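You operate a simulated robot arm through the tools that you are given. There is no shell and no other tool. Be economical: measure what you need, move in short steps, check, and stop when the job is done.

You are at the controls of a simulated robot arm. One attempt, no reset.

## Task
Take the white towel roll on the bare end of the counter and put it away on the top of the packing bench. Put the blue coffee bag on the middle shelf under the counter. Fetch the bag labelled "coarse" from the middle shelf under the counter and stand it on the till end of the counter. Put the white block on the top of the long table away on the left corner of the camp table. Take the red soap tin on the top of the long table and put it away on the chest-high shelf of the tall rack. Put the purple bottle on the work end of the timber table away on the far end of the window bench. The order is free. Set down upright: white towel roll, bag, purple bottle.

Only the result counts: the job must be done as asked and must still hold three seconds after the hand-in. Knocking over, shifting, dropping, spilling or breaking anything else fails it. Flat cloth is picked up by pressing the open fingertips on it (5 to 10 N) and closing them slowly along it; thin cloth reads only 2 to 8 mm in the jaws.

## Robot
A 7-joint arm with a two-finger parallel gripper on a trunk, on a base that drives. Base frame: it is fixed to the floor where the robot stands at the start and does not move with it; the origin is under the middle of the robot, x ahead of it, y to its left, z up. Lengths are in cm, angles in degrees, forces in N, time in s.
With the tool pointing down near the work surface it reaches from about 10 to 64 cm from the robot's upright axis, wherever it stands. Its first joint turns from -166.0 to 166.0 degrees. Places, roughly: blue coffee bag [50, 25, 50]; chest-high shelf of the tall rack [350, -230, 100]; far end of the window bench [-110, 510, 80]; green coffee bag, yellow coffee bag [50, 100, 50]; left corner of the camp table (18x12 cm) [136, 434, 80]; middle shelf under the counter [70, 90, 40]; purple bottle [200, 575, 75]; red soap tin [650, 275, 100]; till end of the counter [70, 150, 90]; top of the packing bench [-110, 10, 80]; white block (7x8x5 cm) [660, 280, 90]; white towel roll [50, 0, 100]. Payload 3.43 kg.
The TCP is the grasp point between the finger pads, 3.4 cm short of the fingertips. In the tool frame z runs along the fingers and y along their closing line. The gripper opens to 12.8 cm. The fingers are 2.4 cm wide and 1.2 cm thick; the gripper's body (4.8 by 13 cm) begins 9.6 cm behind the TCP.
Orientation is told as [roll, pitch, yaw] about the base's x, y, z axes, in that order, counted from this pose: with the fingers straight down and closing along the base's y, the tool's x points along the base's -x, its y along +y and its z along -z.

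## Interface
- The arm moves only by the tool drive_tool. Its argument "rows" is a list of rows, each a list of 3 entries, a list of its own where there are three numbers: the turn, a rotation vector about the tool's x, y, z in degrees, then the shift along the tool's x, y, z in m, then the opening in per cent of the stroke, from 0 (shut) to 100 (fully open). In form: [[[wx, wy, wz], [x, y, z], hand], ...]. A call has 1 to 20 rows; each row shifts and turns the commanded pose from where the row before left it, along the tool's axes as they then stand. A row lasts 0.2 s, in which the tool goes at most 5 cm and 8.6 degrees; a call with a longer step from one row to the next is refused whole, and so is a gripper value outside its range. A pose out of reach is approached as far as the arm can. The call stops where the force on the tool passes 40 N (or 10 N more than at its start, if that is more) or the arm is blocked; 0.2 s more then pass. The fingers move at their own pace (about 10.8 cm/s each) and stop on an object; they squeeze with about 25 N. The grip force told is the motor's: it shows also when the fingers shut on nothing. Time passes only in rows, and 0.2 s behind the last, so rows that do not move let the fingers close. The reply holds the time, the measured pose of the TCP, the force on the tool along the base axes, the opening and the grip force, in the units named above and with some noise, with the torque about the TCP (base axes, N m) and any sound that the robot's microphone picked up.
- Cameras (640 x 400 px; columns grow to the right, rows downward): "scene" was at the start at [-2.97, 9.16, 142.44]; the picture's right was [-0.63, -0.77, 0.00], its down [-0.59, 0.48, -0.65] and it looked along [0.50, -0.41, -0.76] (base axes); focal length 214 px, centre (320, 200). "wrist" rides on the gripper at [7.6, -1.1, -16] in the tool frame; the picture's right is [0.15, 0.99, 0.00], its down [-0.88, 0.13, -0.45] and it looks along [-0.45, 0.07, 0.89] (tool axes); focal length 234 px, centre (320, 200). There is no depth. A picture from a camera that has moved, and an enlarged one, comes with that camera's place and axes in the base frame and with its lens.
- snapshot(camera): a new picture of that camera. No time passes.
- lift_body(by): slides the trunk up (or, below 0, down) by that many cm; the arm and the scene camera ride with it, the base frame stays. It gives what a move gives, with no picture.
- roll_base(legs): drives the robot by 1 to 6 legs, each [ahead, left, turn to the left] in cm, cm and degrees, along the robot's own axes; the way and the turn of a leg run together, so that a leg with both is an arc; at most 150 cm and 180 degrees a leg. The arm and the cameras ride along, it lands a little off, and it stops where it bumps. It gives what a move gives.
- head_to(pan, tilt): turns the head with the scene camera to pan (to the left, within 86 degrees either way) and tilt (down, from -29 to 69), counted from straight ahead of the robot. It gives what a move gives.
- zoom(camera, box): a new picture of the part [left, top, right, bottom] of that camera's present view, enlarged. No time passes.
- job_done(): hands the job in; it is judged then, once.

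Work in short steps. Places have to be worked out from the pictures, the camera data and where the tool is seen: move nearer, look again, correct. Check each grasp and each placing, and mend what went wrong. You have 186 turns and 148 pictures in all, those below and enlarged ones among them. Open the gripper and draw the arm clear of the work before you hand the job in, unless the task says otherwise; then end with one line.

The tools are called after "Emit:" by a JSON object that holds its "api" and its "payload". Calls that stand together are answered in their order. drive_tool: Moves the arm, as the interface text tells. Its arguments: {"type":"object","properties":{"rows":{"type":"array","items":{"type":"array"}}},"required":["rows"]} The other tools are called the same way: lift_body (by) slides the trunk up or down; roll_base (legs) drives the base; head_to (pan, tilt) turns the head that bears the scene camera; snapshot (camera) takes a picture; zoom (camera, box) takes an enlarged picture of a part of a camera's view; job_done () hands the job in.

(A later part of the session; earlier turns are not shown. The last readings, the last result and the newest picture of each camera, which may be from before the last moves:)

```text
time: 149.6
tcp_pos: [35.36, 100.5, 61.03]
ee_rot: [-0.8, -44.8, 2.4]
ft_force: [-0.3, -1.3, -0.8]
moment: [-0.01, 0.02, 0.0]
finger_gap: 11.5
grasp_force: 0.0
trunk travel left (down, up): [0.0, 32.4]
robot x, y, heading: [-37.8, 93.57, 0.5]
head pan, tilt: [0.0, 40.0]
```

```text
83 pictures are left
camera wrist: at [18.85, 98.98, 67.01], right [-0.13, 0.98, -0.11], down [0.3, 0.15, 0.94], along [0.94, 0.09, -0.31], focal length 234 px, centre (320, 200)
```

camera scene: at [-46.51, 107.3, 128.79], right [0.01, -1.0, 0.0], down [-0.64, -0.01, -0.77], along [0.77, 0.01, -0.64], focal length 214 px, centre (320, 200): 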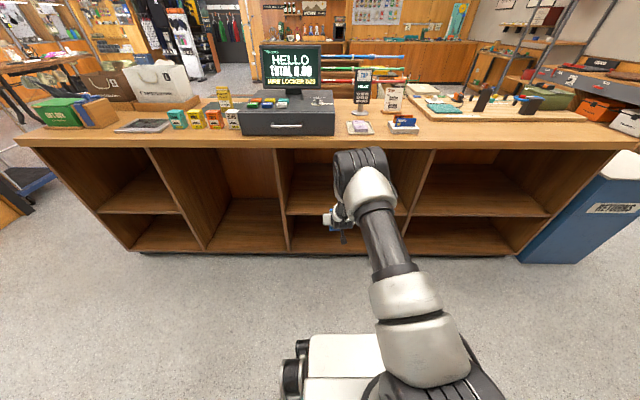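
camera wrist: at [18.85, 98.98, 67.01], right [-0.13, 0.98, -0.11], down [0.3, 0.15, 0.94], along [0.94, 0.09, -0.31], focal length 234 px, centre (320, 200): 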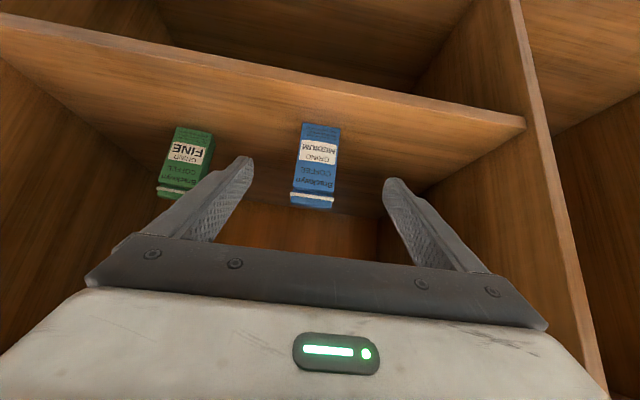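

The blue bag stands beside the green one. I'll back out, stow the arm high with the tool down, and head up the aisle.

Emit:
{"api": "roll_base", "payload": {"legs": [[-8, 0, 0]]}}

Emit:
{"api": "lift_body", "payload": {"by": 15}}

Emit:
{"api": "drive_tool", "payload": {"rows": [[[0, 0, 0], [-0.01, 0, -0.045], 90], [[0, 0, 0], [-0.01, 0, -0.045], 90], [[0, 0, 0], [-0.01, 0, -0.045], 90], [[0, 0, 0], [-0.01, 0, -0.045], 90], [[0, 0, 0], [-0.01, 0, -0.045], 90], [[0, 0, 0], [-0.01, 0, -0.045], 90], [[0, 7.5, 0], [-0.02, 0, -0.04], 90], [[0, 7.5, 0], [-0.01, 0, -0.02], 90], [[0, 7.5, 0], [0, 0, 0], 90], [[0, 7.5, 0], [0, 0, 0], 90], [[0, 7.5, 0], [0, 0, 0], 90], [[0, 7.5, 0], [0, 0, 0], 90], [[0, 0, 0], [0, 0, 0], 90]]}}

Emit:
{"api": "roll_base", "payload": {"legs": [[0, 130, 0]]}}

Emit:
{"api": "head_to", "payload": {"pan": 60, "tilt": 25}}

Emit:
{"api": "snapshot", "payload": {"camera": "scene"}}

Emit:
{"api": "head_to", "payload": {"pan": 5, "tilt": 25}}

Emit:
{"api": "snapshot", "payload": {"camera": "scene"}}

```text
time: 150.7
tcp_pos: [27.43, 100.34, 60.98]
ee_rot: [-0.8, -44.7, 2.3]
ft_force: [-0.6, -0.1, -0.2]
moment: [0.01, 0.03, 0.01]
finger_gap: 11.52
grasp_force: 0.0
trunk travel left (down, up): [0.0, 32.4]
robot x, y, heading: [-45.77, 92.9, 0.6]
head pan, tilt: [0.0, 40.0]
```

```text
time: 152.4
tcp_pos: [27.56, 100.28, 76.1]
ee_rot: [-0.7, -44.8, 2.3]
ft_force: [0.6, 2.0, -0.1]
moment: [0.04, 0.0, -0.01]
finger_gap: 11.53
grasp_force: 0.1
trunk travel left (down, up): [-15.0, 17.4]
robot x, y, heading: [-46.04, 93.33, 0.7]
head pan, tilt: [0.0, 40.0]
```

```text
time: 155.2
tcp_pos: [10.84, 100.25, 105.77]
ee_rot: [-0.6, 0.4, 1.6]
ft_force: [-0.2, 0.0, -0.8]
moment: [0.0, 0.03, -0.02]
finger_gap: 11.53
grasp_force: 0.0
trunk travel left (down, up): [-15.0, 17.4]
robot x, y, heading: [-46.16, 93.24, 0.4]
head pan, tilt: [0.0, 40.0]
```

```text
time: 167.8
tcp_pos: [8.06, 230.51, 105.71]
ee_rot: [-0.6, 0.3, 2.9]
ft_force: [0.0, -0.4, 0.2]
moment: [-0.03, -0.02, -0.04]
finger_gap: 11.52
grasp_force: 0.1
trunk travel left (down, up): [-15.0, 17.4]
robot x, y, heading: [-48.46, 222.62, 1.8]
head pan, tilt: [0.0, 40.0]
```

```text
time: 169.1
tcp_pos: [8.14, 230.57, 105.77]
ee_rot: [-0.6, 0.1, 2.9]
ft_force: [-0.8, 0.2, 0.3]
moment: [-0.05, 0.01, -0.02]
finger_gap: 11.53
grasp_force: 0.0
trunk travel left (down, up): [-15.0, 17.4]
robot x, y, heading: [-48.57, 222.4, 1.7]
head pan, tilt: [60.0, 25.0]
```

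```text
82 pictures are left
camera scene: at [-53.48, 244.15, 146.12], right [0.88, -0.47, 0.0], down [-0.2, -0.37, -0.91], along [0.43, 0.8, -0.42], focal length 214 px, centre (320, 200)
```

scene: 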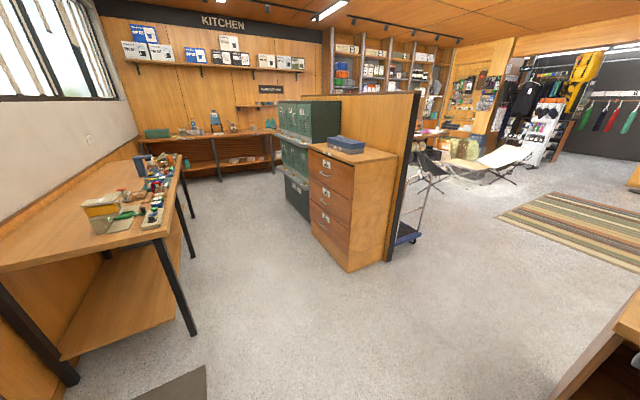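

```text
time: 170.4
tcp_pos: [8.13, 230.43, 105.82]
ee_rot: [-0.7, 0.2, 3.0]
ft_force: [0.6, -0.5, 0.0]
moment: [0.0, 0.01, 0.01]
finger_gap: 11.53
grasp_force: 0.0
trunk travel left (down, up): [-15.0, 17.4]
robot x, y, heading: [-48.54, 222.22, 1.9]
head pan, tilt: [5.0, 25.0]
```

```text
81 pictures are left
camera scene: at [-48.69, 237.13, 146.12], right [0.12, -0.99, 0.0], down [-0.42, -0.05, -0.91], along [0.9, 0.11, -0.42], focal length 214 px, centre (320, 200)
```

scene: 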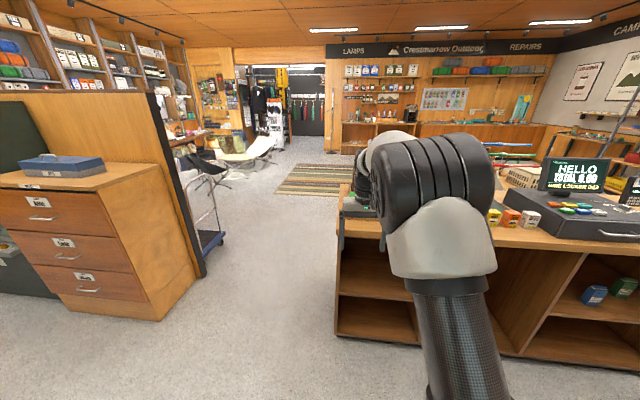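

The route to the far side is the gap between the counter end (y≈237) and the cabinet (y≈365). I'll drive left, then ahead through it, and look again.

Emit:
{"api": "roll_base", "payload": {"legs": [[0, 75, -1.8], [140, 0, 0]]}}

Emit:
{"api": "head_to", "payload": {"pan": 75, "tilt": 25}}

Emit:
{"api": "snapshot", "payload": {"camera": "scene"}}

Emit:
{"api": "head_to", "payload": {"pan": 20, "tilt": 20}}

Emit:
{"api": "snapshot", "payload": {"camera": "scene"}}

```text
time: 184.5
tcp_pos: [146.54, 298.68, 105.8]
ee_rot: [-0.6, 0.2, -0.3]
ft_force: [1.0, 0.7, -0.3]
moment: [-0.02, -0.02, -0.01]
finger_gap: 11.5
grasp_force: 0.1
trunk travel left (down, up): [-15.0, 17.4]
robot x, y, heading: [89.73, 293.79, -1.6]
head pan, tilt: [5.0, 25.0]
```

```text
time: 185.9
tcp_pos: [146.56, 298.68, 105.74]
ee_rot: [-0.7, 0.2, -0.3]
ft_force: [0.5, 1.1, 0.0]
moment: [0.0, -0.05, -0.03]
finger_gap: 11.53
grasp_force: 0.1
trunk travel left (down, up): [-15.0, 17.4]
robot x, y, heading: [89.76, 293.71, -1.3]
head pan, tilt: [75.0, 25.0]
```

```text
80 pictures are left
camera scene: at [83.71, 316.82, 146.12], right [0.96, -0.29, 0.0], down [-0.12, -0.41, -0.91], along [0.26, 0.87, -0.42], focal length 214 px, centre (320, 200)
```

scene: 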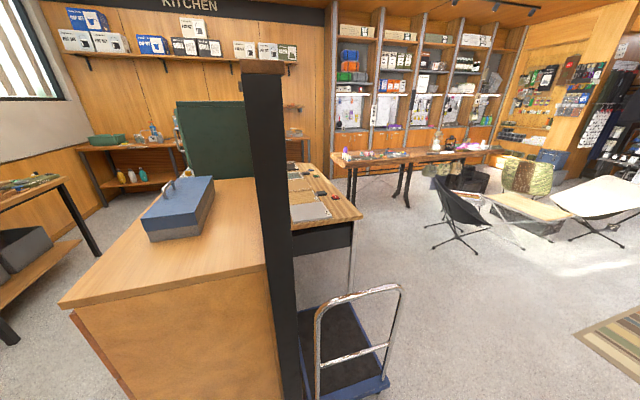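

```text
time: 187.2
tcp_pos: [146.46, 298.67, 105.76]
ee_rot: [-0.5, 0.2, -0.2]
ft_force: [-0.5, 0.2, 0.1]
moment: [0.02, 0.01, 0.03]
finger_gap: 11.51
grasp_force: 0.0
trunk travel left (down, up): [-15.0, 17.4]
robot x, y, heading: [89.79, 293.28, -1.5]
head pan, tilt: [20.0, 20.0]
```

```text
79 pictures are left
camera scene: at [89.91, 310.95, 146.93], right [0.32, -0.95, 0.0], down [-0.32, -0.11, -0.94], along [0.89, 0.3, -0.34], focal length 214 px, centre (320, 200)
```

scene: 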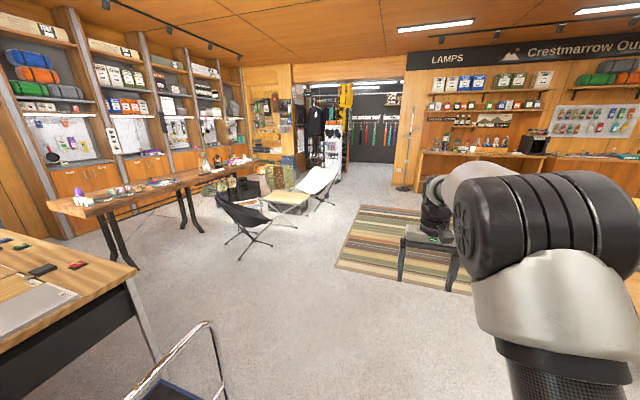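

The timber table is along the far wall, with its front edge at y≈557. I'll drive to x≈200, turn left and approach it between the camp table and the chair.

Emit:
{"api": "roll_base", "payload": {"legs": [[112, 0, 1.5], [0, 0, 90], [100, 0, 0]]}}

Emit:
{"api": "head_to", "payload": {"pan": 0, "tilt": 30}}

Emit:
{"api": "snapshot", "payload": {"camera": "scene"}}

Emit:
{"api": "head_to", "payload": {"pan": 55, "tilt": 35}}

Emit:
{"api": "snapshot", "payload": {"camera": "scene"}}

```text
time: 201.6
tcp_pos: [195.52, 447.3, 105.9]
ee_rot: [-0.5, 0.2, 91.9]
ft_force: [0.7, -0.7, -0.3]
moment: [-0.03, -0.04, 0.04]
finger_gap: 11.53
grasp_force: 0.0
trunk travel left (down, up): [-15.0, 17.4]
robot x, y, heading: [202.73, 390.25, 90.4]
head pan, tilt: [20.0, 20.0]
```

```text
time: 202.5
tcp_pos: [195.52, 447.22, 105.96]
ee_rot: [-0.6, 0.1, 91.8]
ft_force: [0.4, 0.2, -0.8]
moment: [0.01, -0.01, 0.04]
finger_gap: 11.52
grasp_force: 0.0
trunk travel left (down, up): [-15.0, 17.4]
robot x, y, heading: [202.53, 390.75, 90.8]
head pan, tilt: [0.0, 30.0]
```

```text
78 pictures are left
camera scene: at [188.62, 390.5, 145.33], right [1.0, 0.01, 0.0], down [0.01, -0.5, -0.87], along [-0.01, 0.87, -0.5], focal length 214 px, centre (320, 200)
```

scene: 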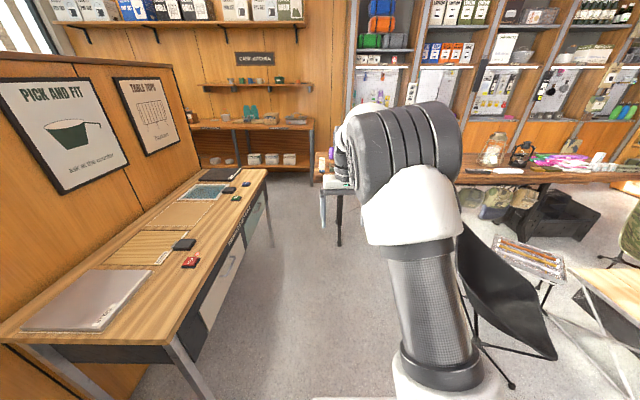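

```text
time: 203.7
tcp_pos: [195.46, 447.18, 105.76]
ee_rot: [-0.6, 0.2, 91.9]
ft_force: [-0.8, -0.8, -0.9]
moment: [0.04, -0.01, -0.03]
finger_gap: 11.52
grasp_force: 0.0
trunk travel left (down, up): [-15.0, 17.4]
robot x, y, heading: [203.14, 390.83, 90.3]
head pan, tilt: [55.0, 35.0]
```

```text
77 pictures are left
camera scene: at [181.46, 386.43, 144.55], right [0.57, 0.82, 0.0], down [0.47, -0.32, -0.82], along [-0.68, 0.46, -0.57], focal length 214 px, centre (320, 200)
```

scene: 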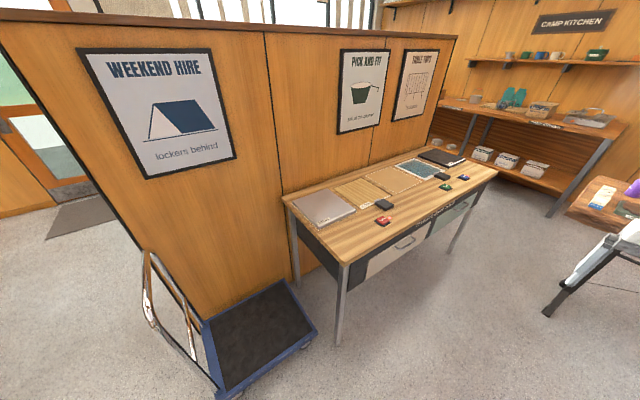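

Camp table: front edge at x≈143, spanning y≈425–500, and its "left corner" is the near front-left one. I'll continue toward the bottle.

Emit:
{"api": "roll_base", "payload": {"legs": [[85, 0, -0.5]]}}

Emit:
{"api": "head_to", "payload": {"pan": 0, "tilt": 40}}

Emit:
{"api": "snapshot", "payload": {"camera": "scene"}}

Emit:
{"api": "snapshot", "payload": {"camera": "wrist"}}

```text
time: 208.2
tcp_pos: [195.91, 532.38, 105.86]
ee_rot: [-0.6, 0.2, 91.0]
ft_force: [0.8, 0.0, 0.1]
moment: [0.0, 0.04, 0.03]
finger_gap: 11.56
grasp_force: 0.0
trunk travel left (down, up): [-15.0, 17.4]
robot x, y, heading: [202.27, 475.53, 90.1]
head pan, tilt: [55.0, 35.0]
```

```text
time: 209.5
tcp_pos: [196.02, 532.37, 105.88]
ee_rot: [-0.6, 0.1, 91.0]
ft_force: [0.8, 0.5, -0.6]
moment: [-0.01, 0.01, -0.02]
finger_gap: 11.52
grasp_force: 0.1
trunk travel left (down, up): [-15.0, 17.4]
robot x, y, heading: [202.1, 475.32, 90.1]
head pan, tilt: [0.0, 40.0]
```

```text
76 pictures are left
camera scene: at [188.27, 475.22, 143.79], right [1.0, 0.0, 0.0], down [0.0, -0.64, -0.77], along [0.0, 0.77, -0.64], focal length 214 px, centre (320, 200)
```

scene: 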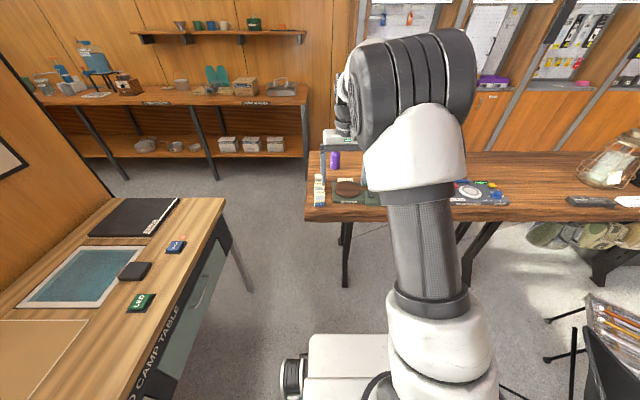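

```text
75 pictures are left
camera wrist: at [197.1, 524.92, 121.79], right [-0.99, -0.16, -0.01], down [-0.15, 0.88, 0.45], along [-0.07, 0.45, -0.89], focal length 234 px, centre (320, 200)
```

wrist: 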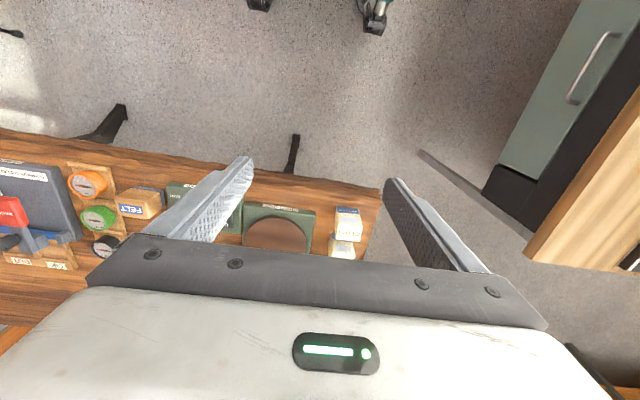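

Emit:
{"api": "zoom", "payload": {"camera": "scene", "box": [290, 130, 390, 230]}}

Emit:
{"api": "roll_base", "payload": {"legs": [[0, -30, 0]]}}

Emit:
{"api": "snapshot", "payload": {"camera": "scene"}}

```text
4.00 times, centred on (340, 180) of scene
camera zoom: at [188.27, 475.22, 143.79], right [1.0, 0.0, 0.0], down [0.0, -0.64, -0.77], along [0.0, 0.77, -0.64], focal length 858 px, centre (240, 280)
```

zoom: 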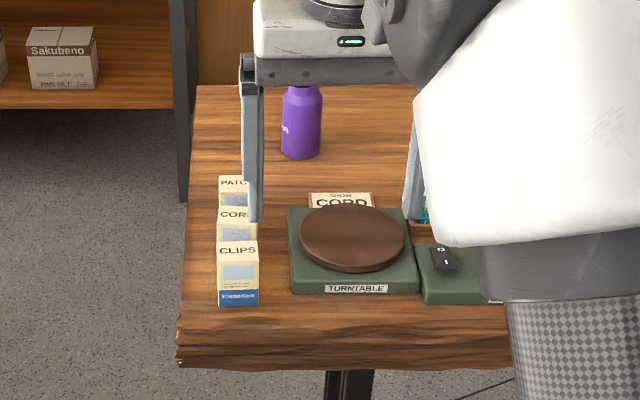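

```text
time: 213.0
tcp_pos: [226.47, 532.3, 105.89]
ee_rot: [-0.6, 0.1, 90.8]
ft_force: [0.3, -0.9, 0.0]
moment: [0.01, 0.02, -0.02]
finger_gap: 11.53
grasp_force: 0.0
trunk travel left (down, up): [-15.0, 17.4]
robot x, y, heading: [232.61, 475.57, 89.8]
head pan, tilt: [0.0, 40.0]
```

```text
73 pictures are left
camera scene: at [218.67, 475.13, 143.79], right [1.0, 0.0, 0.0], down [0.0, -0.64, -0.77], along [0.0, 0.77, -0.64], focal length 214 px, centre (320, 200)
```

scene: 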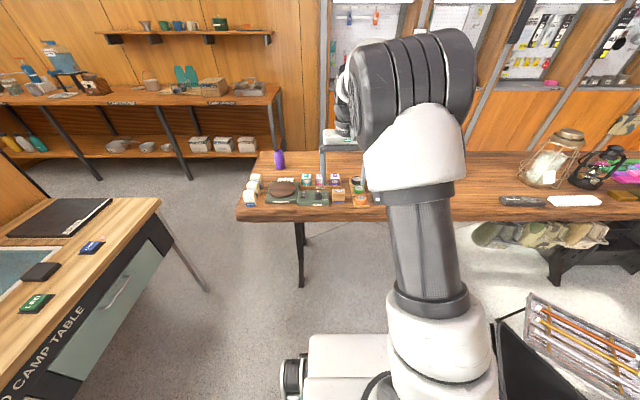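

Emit:
{"api": "zoom", "payload": {"camera": "scene", "box": [230, 140, 330, 215]}}

```text
5.33 times, centred on (280, 178) of scene
camera zoom: at [218.67, 475.13, 143.79], right [1.0, 0.0, 0.0], down [0.0, -0.64, -0.77], along [0.0, 0.77, -0.64], focal length 1144 px, centre (533, 320)
```

zoom: 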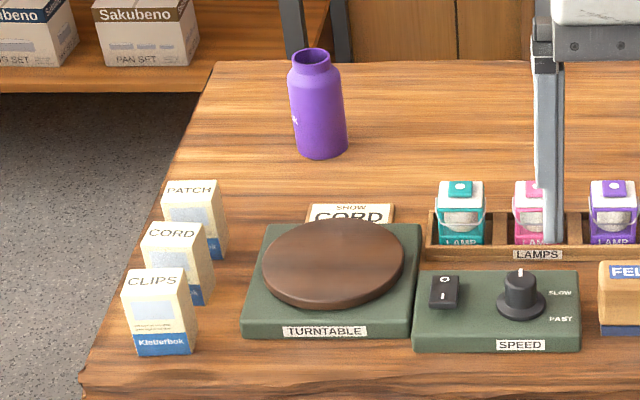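

The bottle is at about (196.7, 578), 5.2 cm wide and about 11 cm tall. I'll move the base so the tool is nearly above it at a safe height.

Emit:
{"api": "roll_base", "payload": {"legs": [[0, 29.7, 0], [38, 0, 0]]}}

Emit:
{"api": "snapshot", "payload": {"camera": "wrist"}}

Emit:
{"api": "snapshot", "payload": {"camera": "scene"}}

```text
time: 218.4
tcp_pos: [197.71, 570.34, 105.88]
ee_rot: [-0.5, 0.1, 90.6]
ft_force: [0.2, -0.2, -0.7]
moment: [0.0, -0.03, 0.0]
finger_gap: 11.53
grasp_force: 0.0
trunk travel left (down, up): [-15.0, 17.4]
robot x, y, heading: [203.52, 513.53, 89.4]
head pan, tilt: [0.0, 40.0]
```

```text
71 pictures are left
camera wrist: at [198.78, 562.83, 121.8], right [-0.99, -0.16, -0.01], down [-0.14, 0.88, 0.45], along [-0.06, 0.45, -0.89], focal length 234 px, centre (320, 200)
```

wrist: 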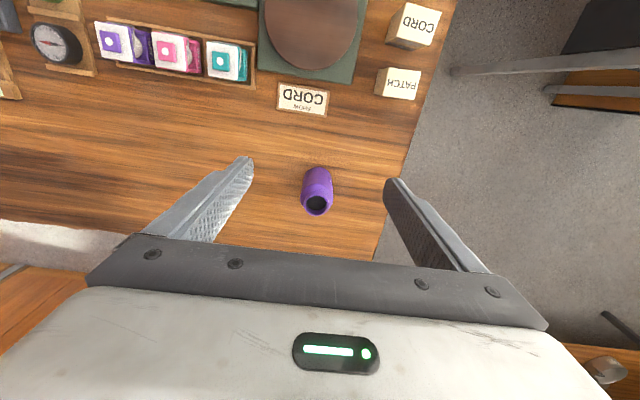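

```text
70 pictures are left
camera scene: at [189.54, 513.21, 143.79], right [1.0, -0.01, 0.0], down [-0.01, -0.64, -0.77], along [0.01, 0.77, -0.64], focal length 214 px, centre (320, 200)
```

scene: 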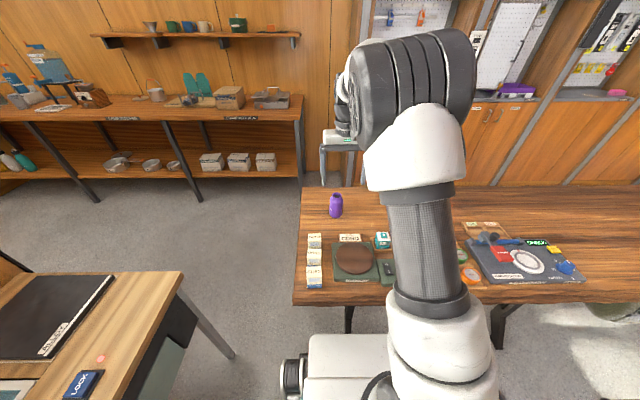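

The bottle is at (197, 578.4). I'll move above it and lower 8 cm, then check.

Emit:
{"api": "drive_tool", "payload": {"rows": [[[0, 0, 0], [-0.04, 0.003, 0], 100], [[0, 0, 0], [-0.04, 0.003, 0], 100], [[0, 0, 0], [0, 0, 0.04], 100], [[0, 0, 0], [0, 0, 0.04], 100], [[0, 0, 0], [0, 0, 0], 100]]}}

Emit:
{"api": "snapshot", "payload": {"camera": "wrist"}}

Emit:
{"api": "zoom", "payload": {"camera": "scene", "box": [280, 100, 400, 220]}}

```text
time: 219.6
tcp_pos: [197.08, 578.19, 97.67]
ee_rot: [-0.5, 0.2, 90.5]
ft_force: [0.0, 1.1, 0.0]
moment: [-0.03, 0.01, -0.01]
finger_gap: 12.81
grasp_force: 0.1
trunk travel left (down, up): [-15.0, 17.4]
robot x, y, heading: [203.53, 513.77, 89.2]
head pan, tilt: [0.0, 40.0]
```

```text
69 pictures are left
camera wrist: at [198.15, 570.74, 113.52], right [-0.99, -0.16, -0.01], down [-0.14, 0.88, 0.45], along [-0.06, 0.45, -0.89], focal length 234 px, centre (320, 200)
```

wrist: 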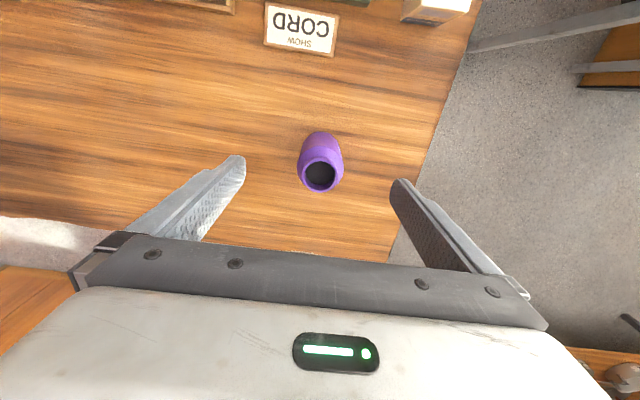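

```text
3.33 times, centred on (340, 160) of scene
camera zoom: at [189.54, 513.23, 143.79], right [1.0, -0.01, 0.0], down [-0.01, -0.64, -0.77], along [0.01, 0.77, -0.64], focal length 715 px, centre (253, 333)
```

zoom: 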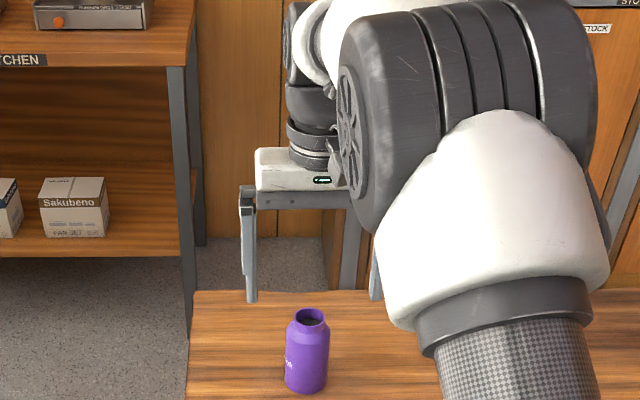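

The rim triangulates to (197, 578.9, 91), so the table is near z≈79.5. I'll descend to TCP z≈85 and check before closing.

Emit:
{"api": "drive_tool", "payload": {"rows": [[[0, 0, 0], [-0.006, 0.0, 0.03], 100], [[0, 0, 0], [0, 0, 0.035], 100], [[0, 0, 0], [0, 0, 0.035], 100], [[0, 0, 0], [0, 0, 0.025], 100], [[0, 0, 0], [0, 0, 0], 100]]}}

Emit:
{"api": "snapshot", "payload": {"camera": "wrist"}}

```text
time: 220.8
tcp_pos: [197.31, 578.88, 85.41]
ee_rot: [-0.6, 0.2, 90.6]
ft_force: [-0.4, -0.4, 0.4]
moment: [0.01, 0.0, 0.01]
finger_gap: 12.81
grasp_force: 0.0
trunk travel left (down, up): [-15.0, 17.4]
robot x, y, heading: [203.48, 513.27, 89.4]
head pan, tilt: [0.0, 40.0]
```

```text
67 pictures are left
camera wrist: at [198.44, 571.46, 101.35], right [-0.99, -0.16, -0.01], down [-0.14, 0.88, 0.45], along [-0.06, 0.45, -0.89], focal length 234 px, centre (320, 200)
```

wrist: 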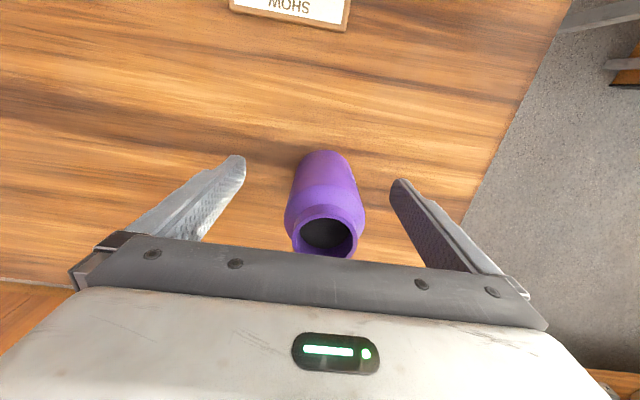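

Emit:
{"api": "drive_tool", "payload": {"rows": [[[0, 0, 0], [0, 0.003, 0.005], 100], [[0, 0, 0], [0, 0, 0], 60], [[0, 0, 0], [0, 0, 0], 40], [[0, 0, 0], [0, 0, 0], 15], [[0, 0, 0], [0, 0, 0], 15], [[0, 0, 0], [0, 0, -0.02], 15], [[0, 0, 0], [0, 0, -0.04], 15], [[0, 0, 0], [0, 0, 0], 15]]}}

Emit:
{"api": "snapshot", "payload": {"camera": "wrist"}}

Emit:
{"api": "zoom", "payload": {"camera": "scene", "box": [280, 100, 400, 220]}}

```text
time: 222.6
tcp_pos: [196.94, 578.96, 90.77]
ee_rot: [-0.6, 0.2, 90.5]
ft_force: [-0.3, 0.2, -1.7]
moment: [0.0, 0.02, -0.01]
finger_gap: 5.29
grasp_force: 25.6
trunk travel left (down, up): [-15.0, 17.4]
robot x, y, heading: [203.47, 513.61, 89.1]
head pan, tilt: [0.0, 40.0]
```

```text
66 pictures are left
camera wrist: at [197.95, 571.5, 106.75], right [-0.99, -0.16, -0.01], down [-0.14, 0.88, 0.45], along [-0.06, 0.45, -0.89], focal length 234 px, centre (320, 200)
```

wrist: 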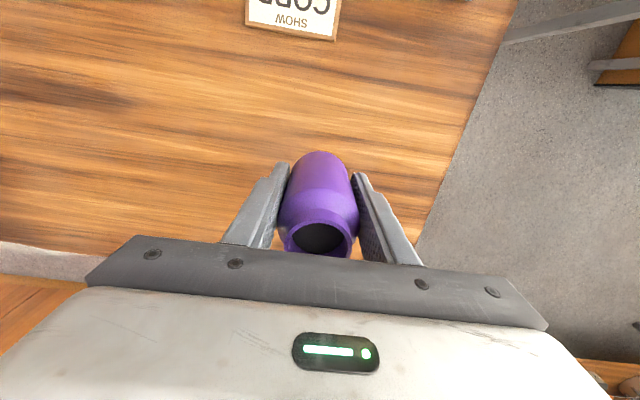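

```text
3.33 times, centred on (340, 160) of scene
camera zoom: at [189.54, 513.21, 143.79], right [1.0, -0.01, 0.0], down [-0.01, -0.64, -0.77], along [0.01, 0.77, -0.64], focal length 715 px, centre (253, 333)
```

zoom: 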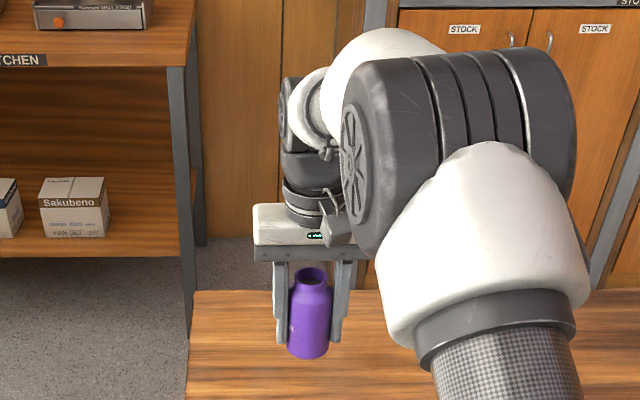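

The bottle is held. I'll raise it and look left for a shortcut to the window bench past the partition's far end.

Emit:
{"api": "drive_tool", "payload": {"rows": [[[0, 0, 0], [0, 0, -0.045], 15], [[0, 0, 0], [0, 0, -0.045], 15], [[0, 0, 0], [0, 0, -0.045], 15], [[0, 0, 0], [0.03, 0, -0.04], 15], [[0, 0, 0], [0.045, 0, 0], 15], [[0, 0, 0], [0.045, 0, 0], 15], [[0, 0, 0], [0.045, 0, 0], 15], [[0, 0, 0], [0, 0, 0], 15]]}}

Emit:
{"api": "head_to", "payload": {"pan": 80, "tilt": 25}}

Emit:
{"api": "snapshot", "payload": {"camera": "scene"}}

```text
time: 224.4
tcp_pos: [197.02, 562.44, 108.38]
ee_rot: [-0.6, 0.2, 90.5]
ft_force: [0.8, -0.2, -1.6]
moment: [-0.01, 0.03, -0.01]
finger_gap: 5.28
grasp_force: 25.3
trunk travel left (down, up): [-15.0, 17.4]
robot x, y, heading: [203.48, 513.37, 89.4]
head pan, tilt: [0.0, 40.0]
```

```text
time: 225.9
tcp_pos: [197.04, 562.49, 108.39]
ee_rot: [-0.6, 0.3, 90.5]
ft_force: [-0.1, 0.5, -2.0]
moment: [-0.01, 0.02, 0.04]
finger_gap: 5.26
grasp_force: 24.6
trunk travel left (down, up): [-15.0, 17.4]
robot x, y, heading: [203.58, 513.31, 89.4]
head pan, tilt: [80.0, 25.0]
```

```text
64 pictures are left
camera scene: at [180.39, 506.43, 146.12], right [0.19, 0.98, 0.0], down [0.42, -0.08, -0.91], along [-0.89, 0.17, -0.42], focal length 214 px, centre (320, 200)
```

scene: 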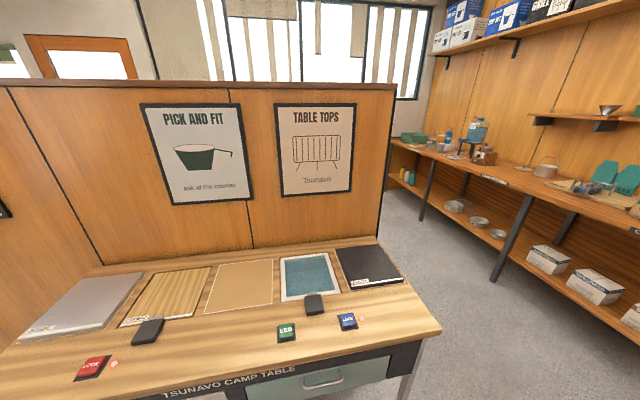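

The direct gap between the tables is too narrow (about 37 cm), so I go back around: reverse to y≈300, face -x, pass through, then strafe up the kitchen aisle.

Emit:
{"api": "roll_base", "payload": {"legs": [[-105, 0, 0.5], [-108, 0, 0], [0, 0, 90], [118, 0, 0], [116, 0, 0]]}}

Emit:
{"api": "head_to", "payload": {"pan": -40, "tilt": 30}}

Emit:
{"api": "snapshot", "payload": {"camera": "scene"}}

```text
time: 251.5
tcp_pos: [-76.5, 283.47, 108.47]
ee_rot: [-0.6, 0.2, -176.7]
ft_force: [0.3, 0.7, -1.8]
moment: [0.0, -0.02, 0.0]
finger_gap: 5.28
grasp_force: 24.8
trunk travel left (down, up): [-15.0, 17.4]
robot x, y, heading: [-28.03, 292.56, -177.9]
head pan, tilt: [80.0, 25.0]
```

```text
time: 253.5
tcp_pos: [-76.53, 283.47, 108.41]
ee_rot: [-0.6, 0.2, -176.8]
ft_force: [0.5, 0.0, -2.4]
moment: [-0.02, -0.03, 0.0]
finger_gap: 5.28
grasp_force: 25.3
trunk travel left (down, up): [-15.0, 17.4]
robot x, y, heading: [-28.13, 292.12, -178.1]
head pan, tilt: [-40.0, 30.0]
```

```text
63 pictures are left
camera scene: at [-25.44, 284.27, 145.32], right [0.61, 0.79, 0.0], down [0.39, -0.31, -0.87], along [-0.68, 0.53, -0.5], focal length 214 px, centre (320, 200)
```

scene: 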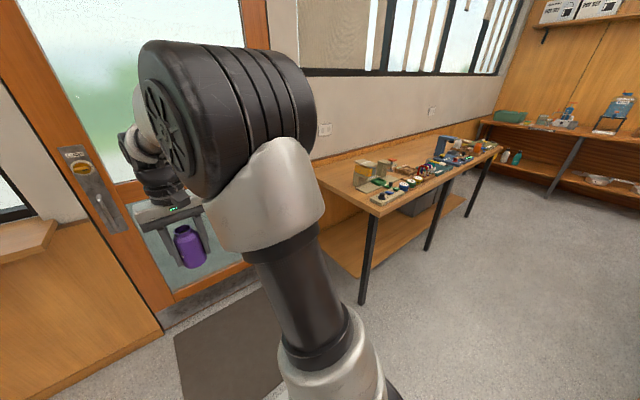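

Emit:
{"api": "roll_base", "payload": {"legs": [[0, 0, -2], [0, -105, 0], [0, -105, 0]]}}

Emit:
{"api": "head_to", "payload": {"pan": 5, "tilt": 40}}

Emit:
{"api": "snapshot", "payload": {"camera": "scene"}}

Emit:
{"api": "snapshot", "payload": {"camera": "wrist"}}

```text
time: 274.1
tcp_pos: [-77.11, 493.61, 108.34]
ee_rot: [-0.6, 0.3, -179.2]
ft_force: [1.5, -0.9, -1.1]
moment: [-0.01, -0.04, -0.03]
finger_gap: 5.29
grasp_force: 24.6
trunk travel left (down, up): [-15.0, 17.4]
robot x, y, heading: [-28.16, 500.6, 179.9]
head pan, tilt: [-40.0, 30.0]
```

```text
time: 275.2
tcp_pos: [-76.94, 493.53, 108.4]
ee_rot: [-0.6, 0.2, -179.0]
ft_force: [-0.2, -0.1, -1.4]
moment: [-0.01, -0.02, 0.02]
finger_gap: 5.26
grasp_force: 25.2
trunk travel left (down, up): [-15.0, 17.4]
robot x, y, heading: [-28.26, 500.24, 179.7]
head pan, tilt: [5.0, 40.0]
```

```text
62 pictures are left
camera scene: at [-27.63, 485.72, 143.79], right [-0.08, 1.0, 0.0], down [0.64, 0.05, -0.77], along [-0.76, -0.06, -0.64], focal length 214 px, centre (320, 200)
```

scene: 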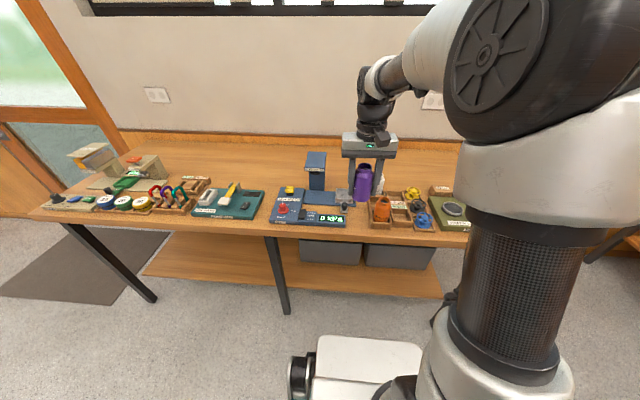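

```text
61 pictures are left
camera wrist: at [-69.48, 494.69, 124.37], right [0.16, -0.99, -0.01], down [-0.88, -0.15, 0.45], along [-0.45, -0.07, -0.89], focal length 234 px, centre (320, 200)
```

wrist: 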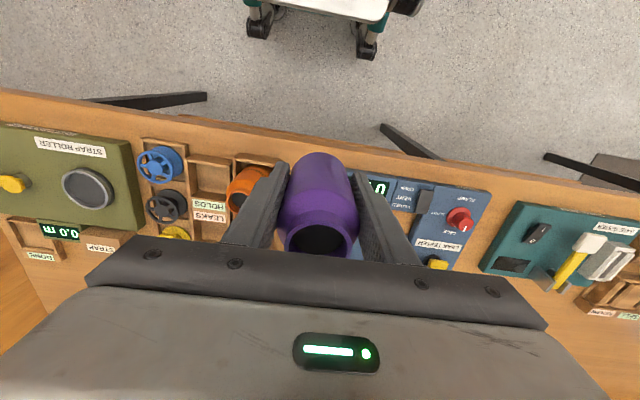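

The front half of the bench is full of boards, with free space at the back and maybe beyond. I'll strafe right a bit more to view the far end.

Emit:
{"api": "roll_base", "payload": {"legs": [[0, -30, 0]]}}

Emit:
{"api": "snapshot", "payload": {"camera": "scene"}}

Emit:
{"api": "snapshot", "payload": {"camera": "wrist"}}

```text
time: 278.6
tcp_pos: [-76.97, 522.81, 108.4]
ee_rot: [-0.6, 0.1, -178.7]
ft_force: [-0.4, 0.1, -2.0]
moment: [0.0, 0.01, -0.03]
finger_gap: 5.29
grasp_force: 25.5
trunk travel left (down, up): [-15.0, 17.4]
robot x, y, heading: [-27.98, 529.66, -180.0]
head pan, tilt: [5.0, 40.0]
```

```text
60 pictures are left
camera scene: at [-27.51, 515.19, 143.79], right [-0.09, 1.0, 0.0], down [0.64, 0.06, -0.77], along [-0.76, -0.07, -0.64], focal length 214 px, centre (320, 200)
```

scene: 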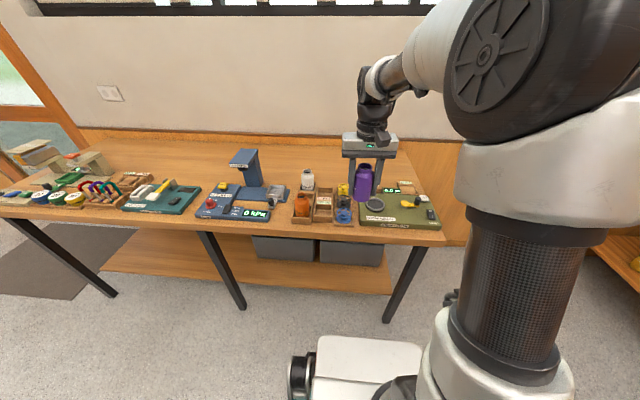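

```text
59 pictures are left
camera wrist: at [-69.41, 523.95, 124.37], right [0.17, -0.99, -0.01], down [-0.88, -0.15, 0.45], along [-0.45, -0.07, -0.89], focal length 234 px, centre (320, 200)
```

wrist: 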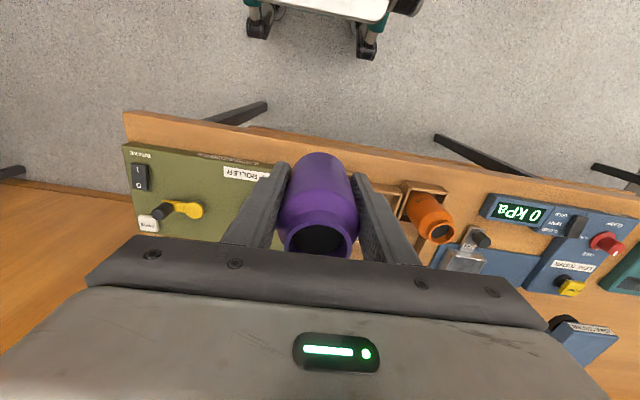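

Emit:
{"api": "zoom", "payload": {"camera": "scene", "box": [270, 110, 450, 250]}}

```text
2.86 times, centred on (360, 180) of scene
camera zoom: at [-27.51, 515.19, 143.79], right [-0.09, 1.0, 0.0], down [0.64, 0.06, -0.77], along [-0.76, -0.07, -0.64], focal length 613 px, centre (206, 257)
```

zoom: 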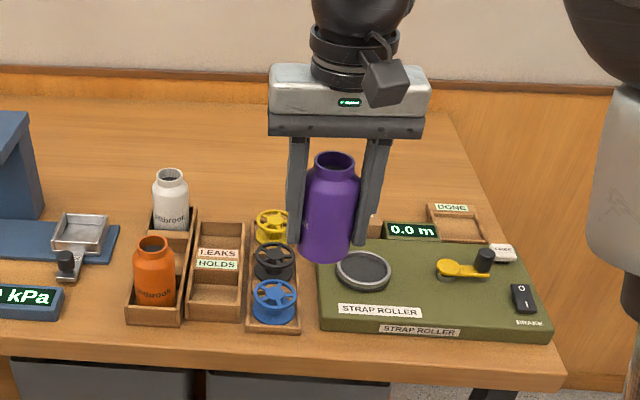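

The back area behind the trays, x<-119 near y≈522, is free. I'll drive ahead 18 cm and extend the arm at safe height to test the reach.

Emit:
{"api": "roll_base", "payload": {"legs": [[18.5, 0, 0]]}}

Emit:
{"api": "drive_tool", "payload": {"rows": [[[0, 0, 0], [-0.045, 0, 0], 15], [[0, 0, 0], [-0.045, 0, 0], 15], [[0, 0, 0], [-0.045, 0, 0], 15], [[0, 0, 0], [-0.045, 0, 0], 15], [[0, 0, 0], [-0.045, 0, 0], 15], [[0, 0, 0], [-0.03, 0, 0], 15], [[0, 0, 0], [0, 0, 0], 15]]}}

Emit:
{"api": "snapshot", "payload": {"camera": "scene"}}

Emit:
{"api": "snapshot", "payload": {"camera": "wrist"}}

```text
time: 280.2
tcp_pos: [-95.53, 522.67, 108.47]
ee_rot: [-0.6, 0.2, -178.6]
ft_force: [-0.3, 0.2, -0.9]
moment: [0.0, -0.01, 0.0]
finger_gap: 5.3
grasp_force: 25.1
trunk travel left (down, up): [-15.0, 17.4]
robot x, y, heading: [-46.72, 530.26, -179.8]
head pan, tilt: [5.0, 40.0]
```

```text
time: 281.8
tcp_pos: [-115.36, 522.86, 107.89]
ee_rot: [-0.6, 0.3, -178.7]
ft_force: [-0.7, 0.1, -2.0]
moment: [0.02, -0.02, 0.03]
finger_gap: 5.28
grasp_force: 24.8
out of reach, approached as far as the arm can: row 5, 6
trunk travel left (down, up): [-15.0, 17.4]
robot x, y, heading: [-46.61, 530.01, -179.9]
head pan, tilt: [5.0, 40.0]
```

```text
57 pictures are left
camera scene: at [-46.1, 515.15, 143.79], right [-0.09, 1.0, 0.0], down [0.64, 0.06, -0.77], along [-0.76, -0.07, -0.64], focal length 214 px, centre (320, 200)
```

scene: 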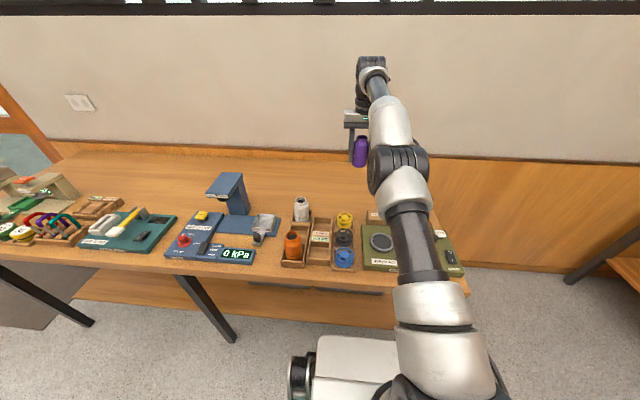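

```text
56 pictures are left
camera wrist: at [-107.75, 524.17, 123.83], right [0.17, -0.99, -0.01], down [-0.88, -0.16, 0.45], along [-0.44, -0.07, -0.89], focal length 234 px, centre (320, 200)
```

wrist: 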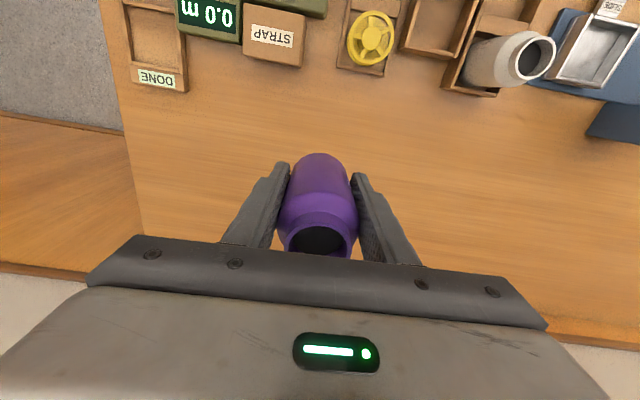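

Spot (-115, 522) is already clear behind the trays, whose back edges are at x≈-105. I'll lower straight down to z≈91.

Emit:
{"api": "drive_tool", "payload": {"rows": [[[0, 0, 0], [0.045, 0, 0.02], 15], [[0, 0, 0], [0.012, 0, 0.03], 15], [[0, 0, 0], [0, 0, 0.04], 15], [[0, 0, 0], [0, 0, 0.04], 15], [[0, 0, 0], [0, 0, 0.035], 15], [[0, 0, 0], [0, 0, 0], 15]]}}

Emit:
{"api": "snapshot", "payload": {"camera": "wrist"}}

Emit:
{"api": "zoom", "payload": {"camera": "scene", "box": [290, 110, 430, 250]}}

```text
time: 283.2
tcp_pos: [-109.71, 523.15, 91.59]
ee_rot: [-0.7, 0.2, -178.5]
ft_force: [-0.3, 0.5, -2.0]
moment: [-0.01, 0.02, 0.02]
finger_gap: 5.3
grasp_force: 25.0
trunk travel left (down, up): [-15.0, 17.4]
robot x, y, heading: [-46.78, 529.9, -179.6]
head pan, tilt: [5.0, 40.0]
```

```text
55 pictures are left
camera wrist: at [-102.17, 524.28, 107.58], right [0.17, -0.99, -0.01], down [-0.88, -0.16, 0.45], along [-0.45, -0.07, -0.89], focal length 234 px, centre (320, 200)
```

wrist: 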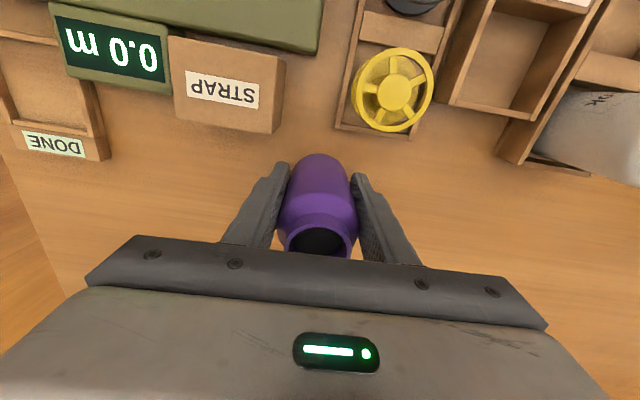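

```text
2.86 times, centred on (360, 180) of scene
camera zoom: at [-46.08, 515.15, 143.79], right [-0.09, 1.0, 0.0], down [0.64, 0.06, -0.77], along [-0.76, -0.07, -0.64], focal length 613 px, centre (206, 257)
```

zoom: 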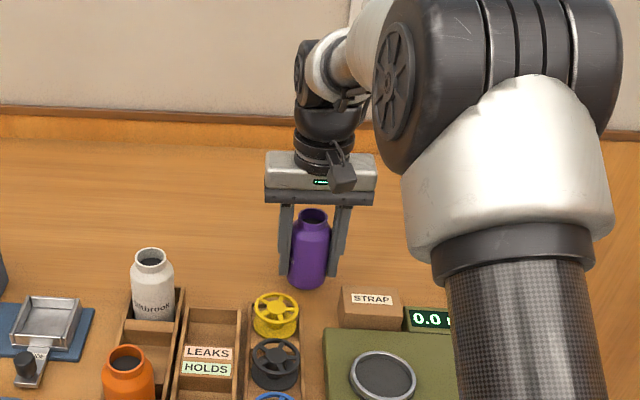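

The STRAP box is close, so I'll move 5 cm further back before lowering.

Emit:
{"api": "drive_tool", "payload": {"rows": [[[0, 0, 0], [-0.025, 0, 0], 15], [[0, 0, 0], [-0.025, 0, 0], 15], [[0, 0, 0], [0, 0, 0.03], 15], [[0, 0, 0], [0, 0, 0.01], 15], [[0, 0, 0], [0, 0, 0], 15]]}}

Emit:
{"api": "snapshot", "payload": {"camera": "wrist"}}

```text
time: 284.2
tcp_pos: [-114.87, 522.86, 88.68]
ee_rot: [-0.4, -0.8, -178.6]
ft_force: [1.2, 1.1, 11.4]
moment: [-0.3, -0.06, 0.05]
finger_gap: 5.27
grasp_force: 25.4
trunk travel left (down, up): [-15.0, 17.4]
robot x, y, heading: [-46.74, 530.04, -179.8]
head pan, tilt: [5.0, 40.0]
stopped in row 5: the force on the tool passed its limit at 49 N (the readings are from after the stop); the commanded pose is now the measured one
```

```text
53 pictures are left
camera wrist: at [-107.05, 524.15, 104.64], right [0.17, -0.99, -0.01], down [-0.87, -0.16, 0.47], along [-0.46, -0.07, -0.89], focal length 234 px, centre (320, 200)
```

wrist: 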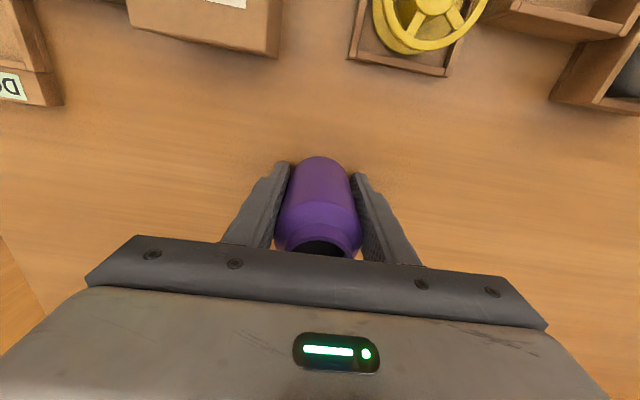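

The bottle has touched the bench. I'll open and lift straight up.

Emit:
{"api": "drive_tool", "payload": {"rows": [[[0, 0, 0], [0, 0, 0], 45], [[0, 0, 0], [0, 0, 0], 55], [[0, 0, 0], [0, 0, 0], 72], [[0, 0, 0], [0, 0, 0], 72], [[0, 0, 0], [0, 0, -0.02], 72], [[0, 0, 0], [0, 0, -0.04], 72], [[0, 0, 0], [0, 0, -0.04], 72], [[0, 0, 0], [0, 0, -0.04], 72], [[0, 0, 0], [0, 0, -0.04], 72], [[0, 0, 0], [0.045, 0, 0], 72], [[0, 0, 0], [0.045, 0, 0], 72], [[0, 0, 0], [0.045, 0, 0], 72], [[0, 0, 0], [0.045, 0, 0], 72], [[0, 0, 0], [0, 0, 0], 72]]}}

Emit:
{"api": "snapshot", "payload": {"camera": "scene"}}

```text
time: 287.2
tcp_pos: [-96.56, 522.95, 106.27]
ee_rot: [-0.6, -0.6, -178.7]
ft_force: [-0.4, -0.6, 1.2]
moment: [0.05, 0.08, 0.0]
finger_gap: 9.23
grasp_force: 0.1
trunk travel left (down, up): [-15.0, 17.4]
robot x, y, heading: [-46.53, 530.06, -179.7]
head pan, tilt: [5.0, 40.0]
```

```text
52 pictures are left
camera scene: at [-46.02, 515.16, 143.79], right [-0.09, 1.0, 0.0], down [0.64, 0.06, -0.77], along [-0.76, -0.07, -0.64], focal length 214 px, centre (320, 200)
```

scene: 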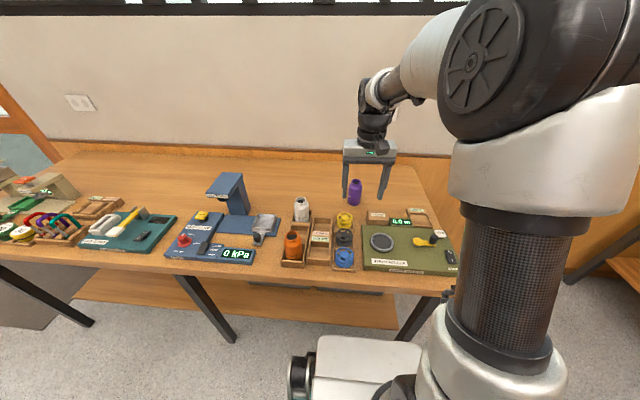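

The purple bottle is standing behind the trays. I'll return down the aisle, turn and go toward the long table.

Emit:
{"api": "roll_base", "payload": {"legs": [[-19, 0, 0], [0, 115, 0], [0, 115, 0], [0, 0, 179.7], [120, 0, 0], [110, 0, 0]]}}

Emit:
{"api": "head_to", "payload": {"pan": 15, "tilt": 18}}

Emit:
{"api": "snapshot", "payload": {"camera": "scene"}}

```text
time: 329.1
tcp_pos: [254.1, 309.61, 106.21]
ee_rot: [-0.5, -0.4, 1.5]
ft_force: [0.4, 0.8, 0.3]
moment: [0.01, -0.01, 0.01]
finger_gap: 9.22
grasp_force: 0.0
trunk travel left (down, up): [-15.0, 17.4]
robot x, y, heading: [203.95, 302.39, 0.3]
head pan, tilt: [5.0, 40.0]
```

```text
time: 329.9
tcp_pos: [253.99, 309.53, 106.29]
ee_rot: [-0.6, -0.4, 1.5]
ft_force: [0.5, 0.3, 0.1]
moment: [-0.03, 0.0, -0.02]
finger_gap: 9.19
grasp_force: 0.0
trunk travel left (down, up): [-15.0, 17.4]
robot x, y, heading: [203.91, 302.59, 0.2]
head pan, tilt: [15.0, 18.0]
```

```text
51 pictures are left
camera scene: at [204.03, 319.14, 147.25], right [0.26, -0.96, 0.0], down [-0.3, -0.08, -0.95], along [0.92, 0.25, -0.31], focal length 214 px, centre (320, 200)
```

scene: 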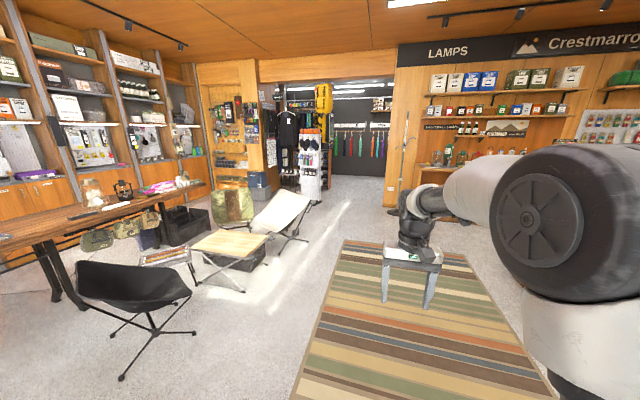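

The long table is under the LAMPS shelf. The way across the rug is clear, so I'll drive ahead to x≈540.

Emit:
{"api": "roll_base", "payload": {"legs": [[120, 0, 0], [120, 0, 0], [96, 0, 0]]}}

Emit:
{"api": "head_to", "payload": {"pan": 15, "tilt": 32}}

Emit:
{"api": "snapshot", "payload": {"camera": "scene"}}

Emit:
{"api": "head_to", "payload": {"pan": -25, "tilt": 32}}

Emit:
{"api": "snapshot", "payload": {"camera": "scene"}}

```text
time: 346.2
tcp_pos: [587.78, 315.59, 106.23]
ee_rot: [-0.5, -0.3, 2.2]
ft_force: [-0.6, -0.3, -0.1]
moment: [-0.04, -0.01, -0.02]
finger_gap: 9.21
grasp_force: 0.1
trunk travel left (down, up): [-15.0, 17.4]
robot x, y, heading: [537.71, 307.98, 1.0]
head pan, tilt: [15.0, 18.0]
```

```text
time: 347.0
tcp_pos: [587.67, 315.62, 106.25]
ee_rot: [-0.5, -0.3, 2.2]
ft_force: [0.4, -0.5, -0.3]
moment: [0.02, 0.01, 0.0]
finger_gap: 9.25
grasp_force: 0.0
trunk travel left (down, up): [-15.0, 17.4]
robot x, y, heading: [537.62, 308.3, 1.0]
head pan, tilt: [15.0, 32.0]
```

```text
50 pictures are left
camera scene: at [537.18, 324.48, 145.02], right [0.28, -0.96, 0.0], down [-0.51, -0.15, -0.85], along [0.82, 0.23, -0.53], focal length 214 px, centre (320, 200)
```

scene: 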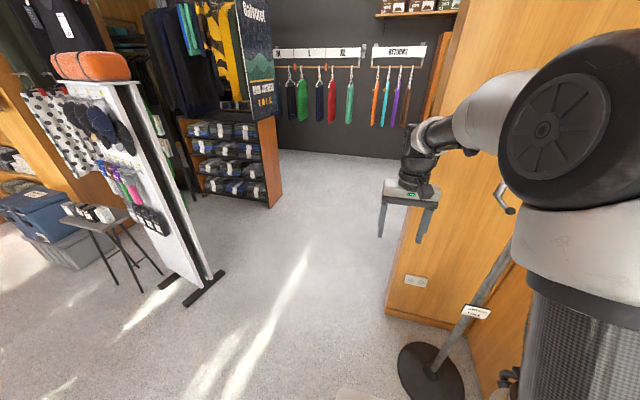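

```text
time: 348.0
tcp_pos: [587.66, 315.53, 106.33]
ee_rot: [-0.5, -0.5, 2.2]
ft_force: [-0.4, -0.2, 0.7]
moment: [0.03, 0.02, 0.01]
finger_gap: 9.18
grasp_force: 0.2
trunk travel left (down, up): [-15.0, 17.4]
robot x, y, heading: [537.7, 308.02, 0.9]
head pan, tilt: [-25.0, 32.0]
```

```text
49 pictures are left
camera scene: at [536.75, 318.38, 145.01], right [-0.41, -0.91, 0.0], down [-0.48, 0.22, -0.85], along [0.78, -0.34, -0.53], focal length 214 px, centre (320, 200)
```

scene: 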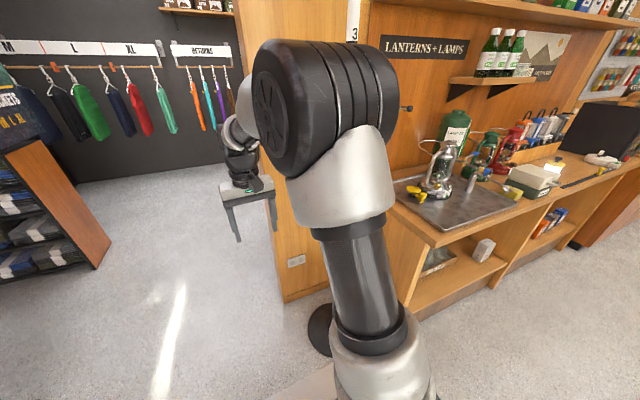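

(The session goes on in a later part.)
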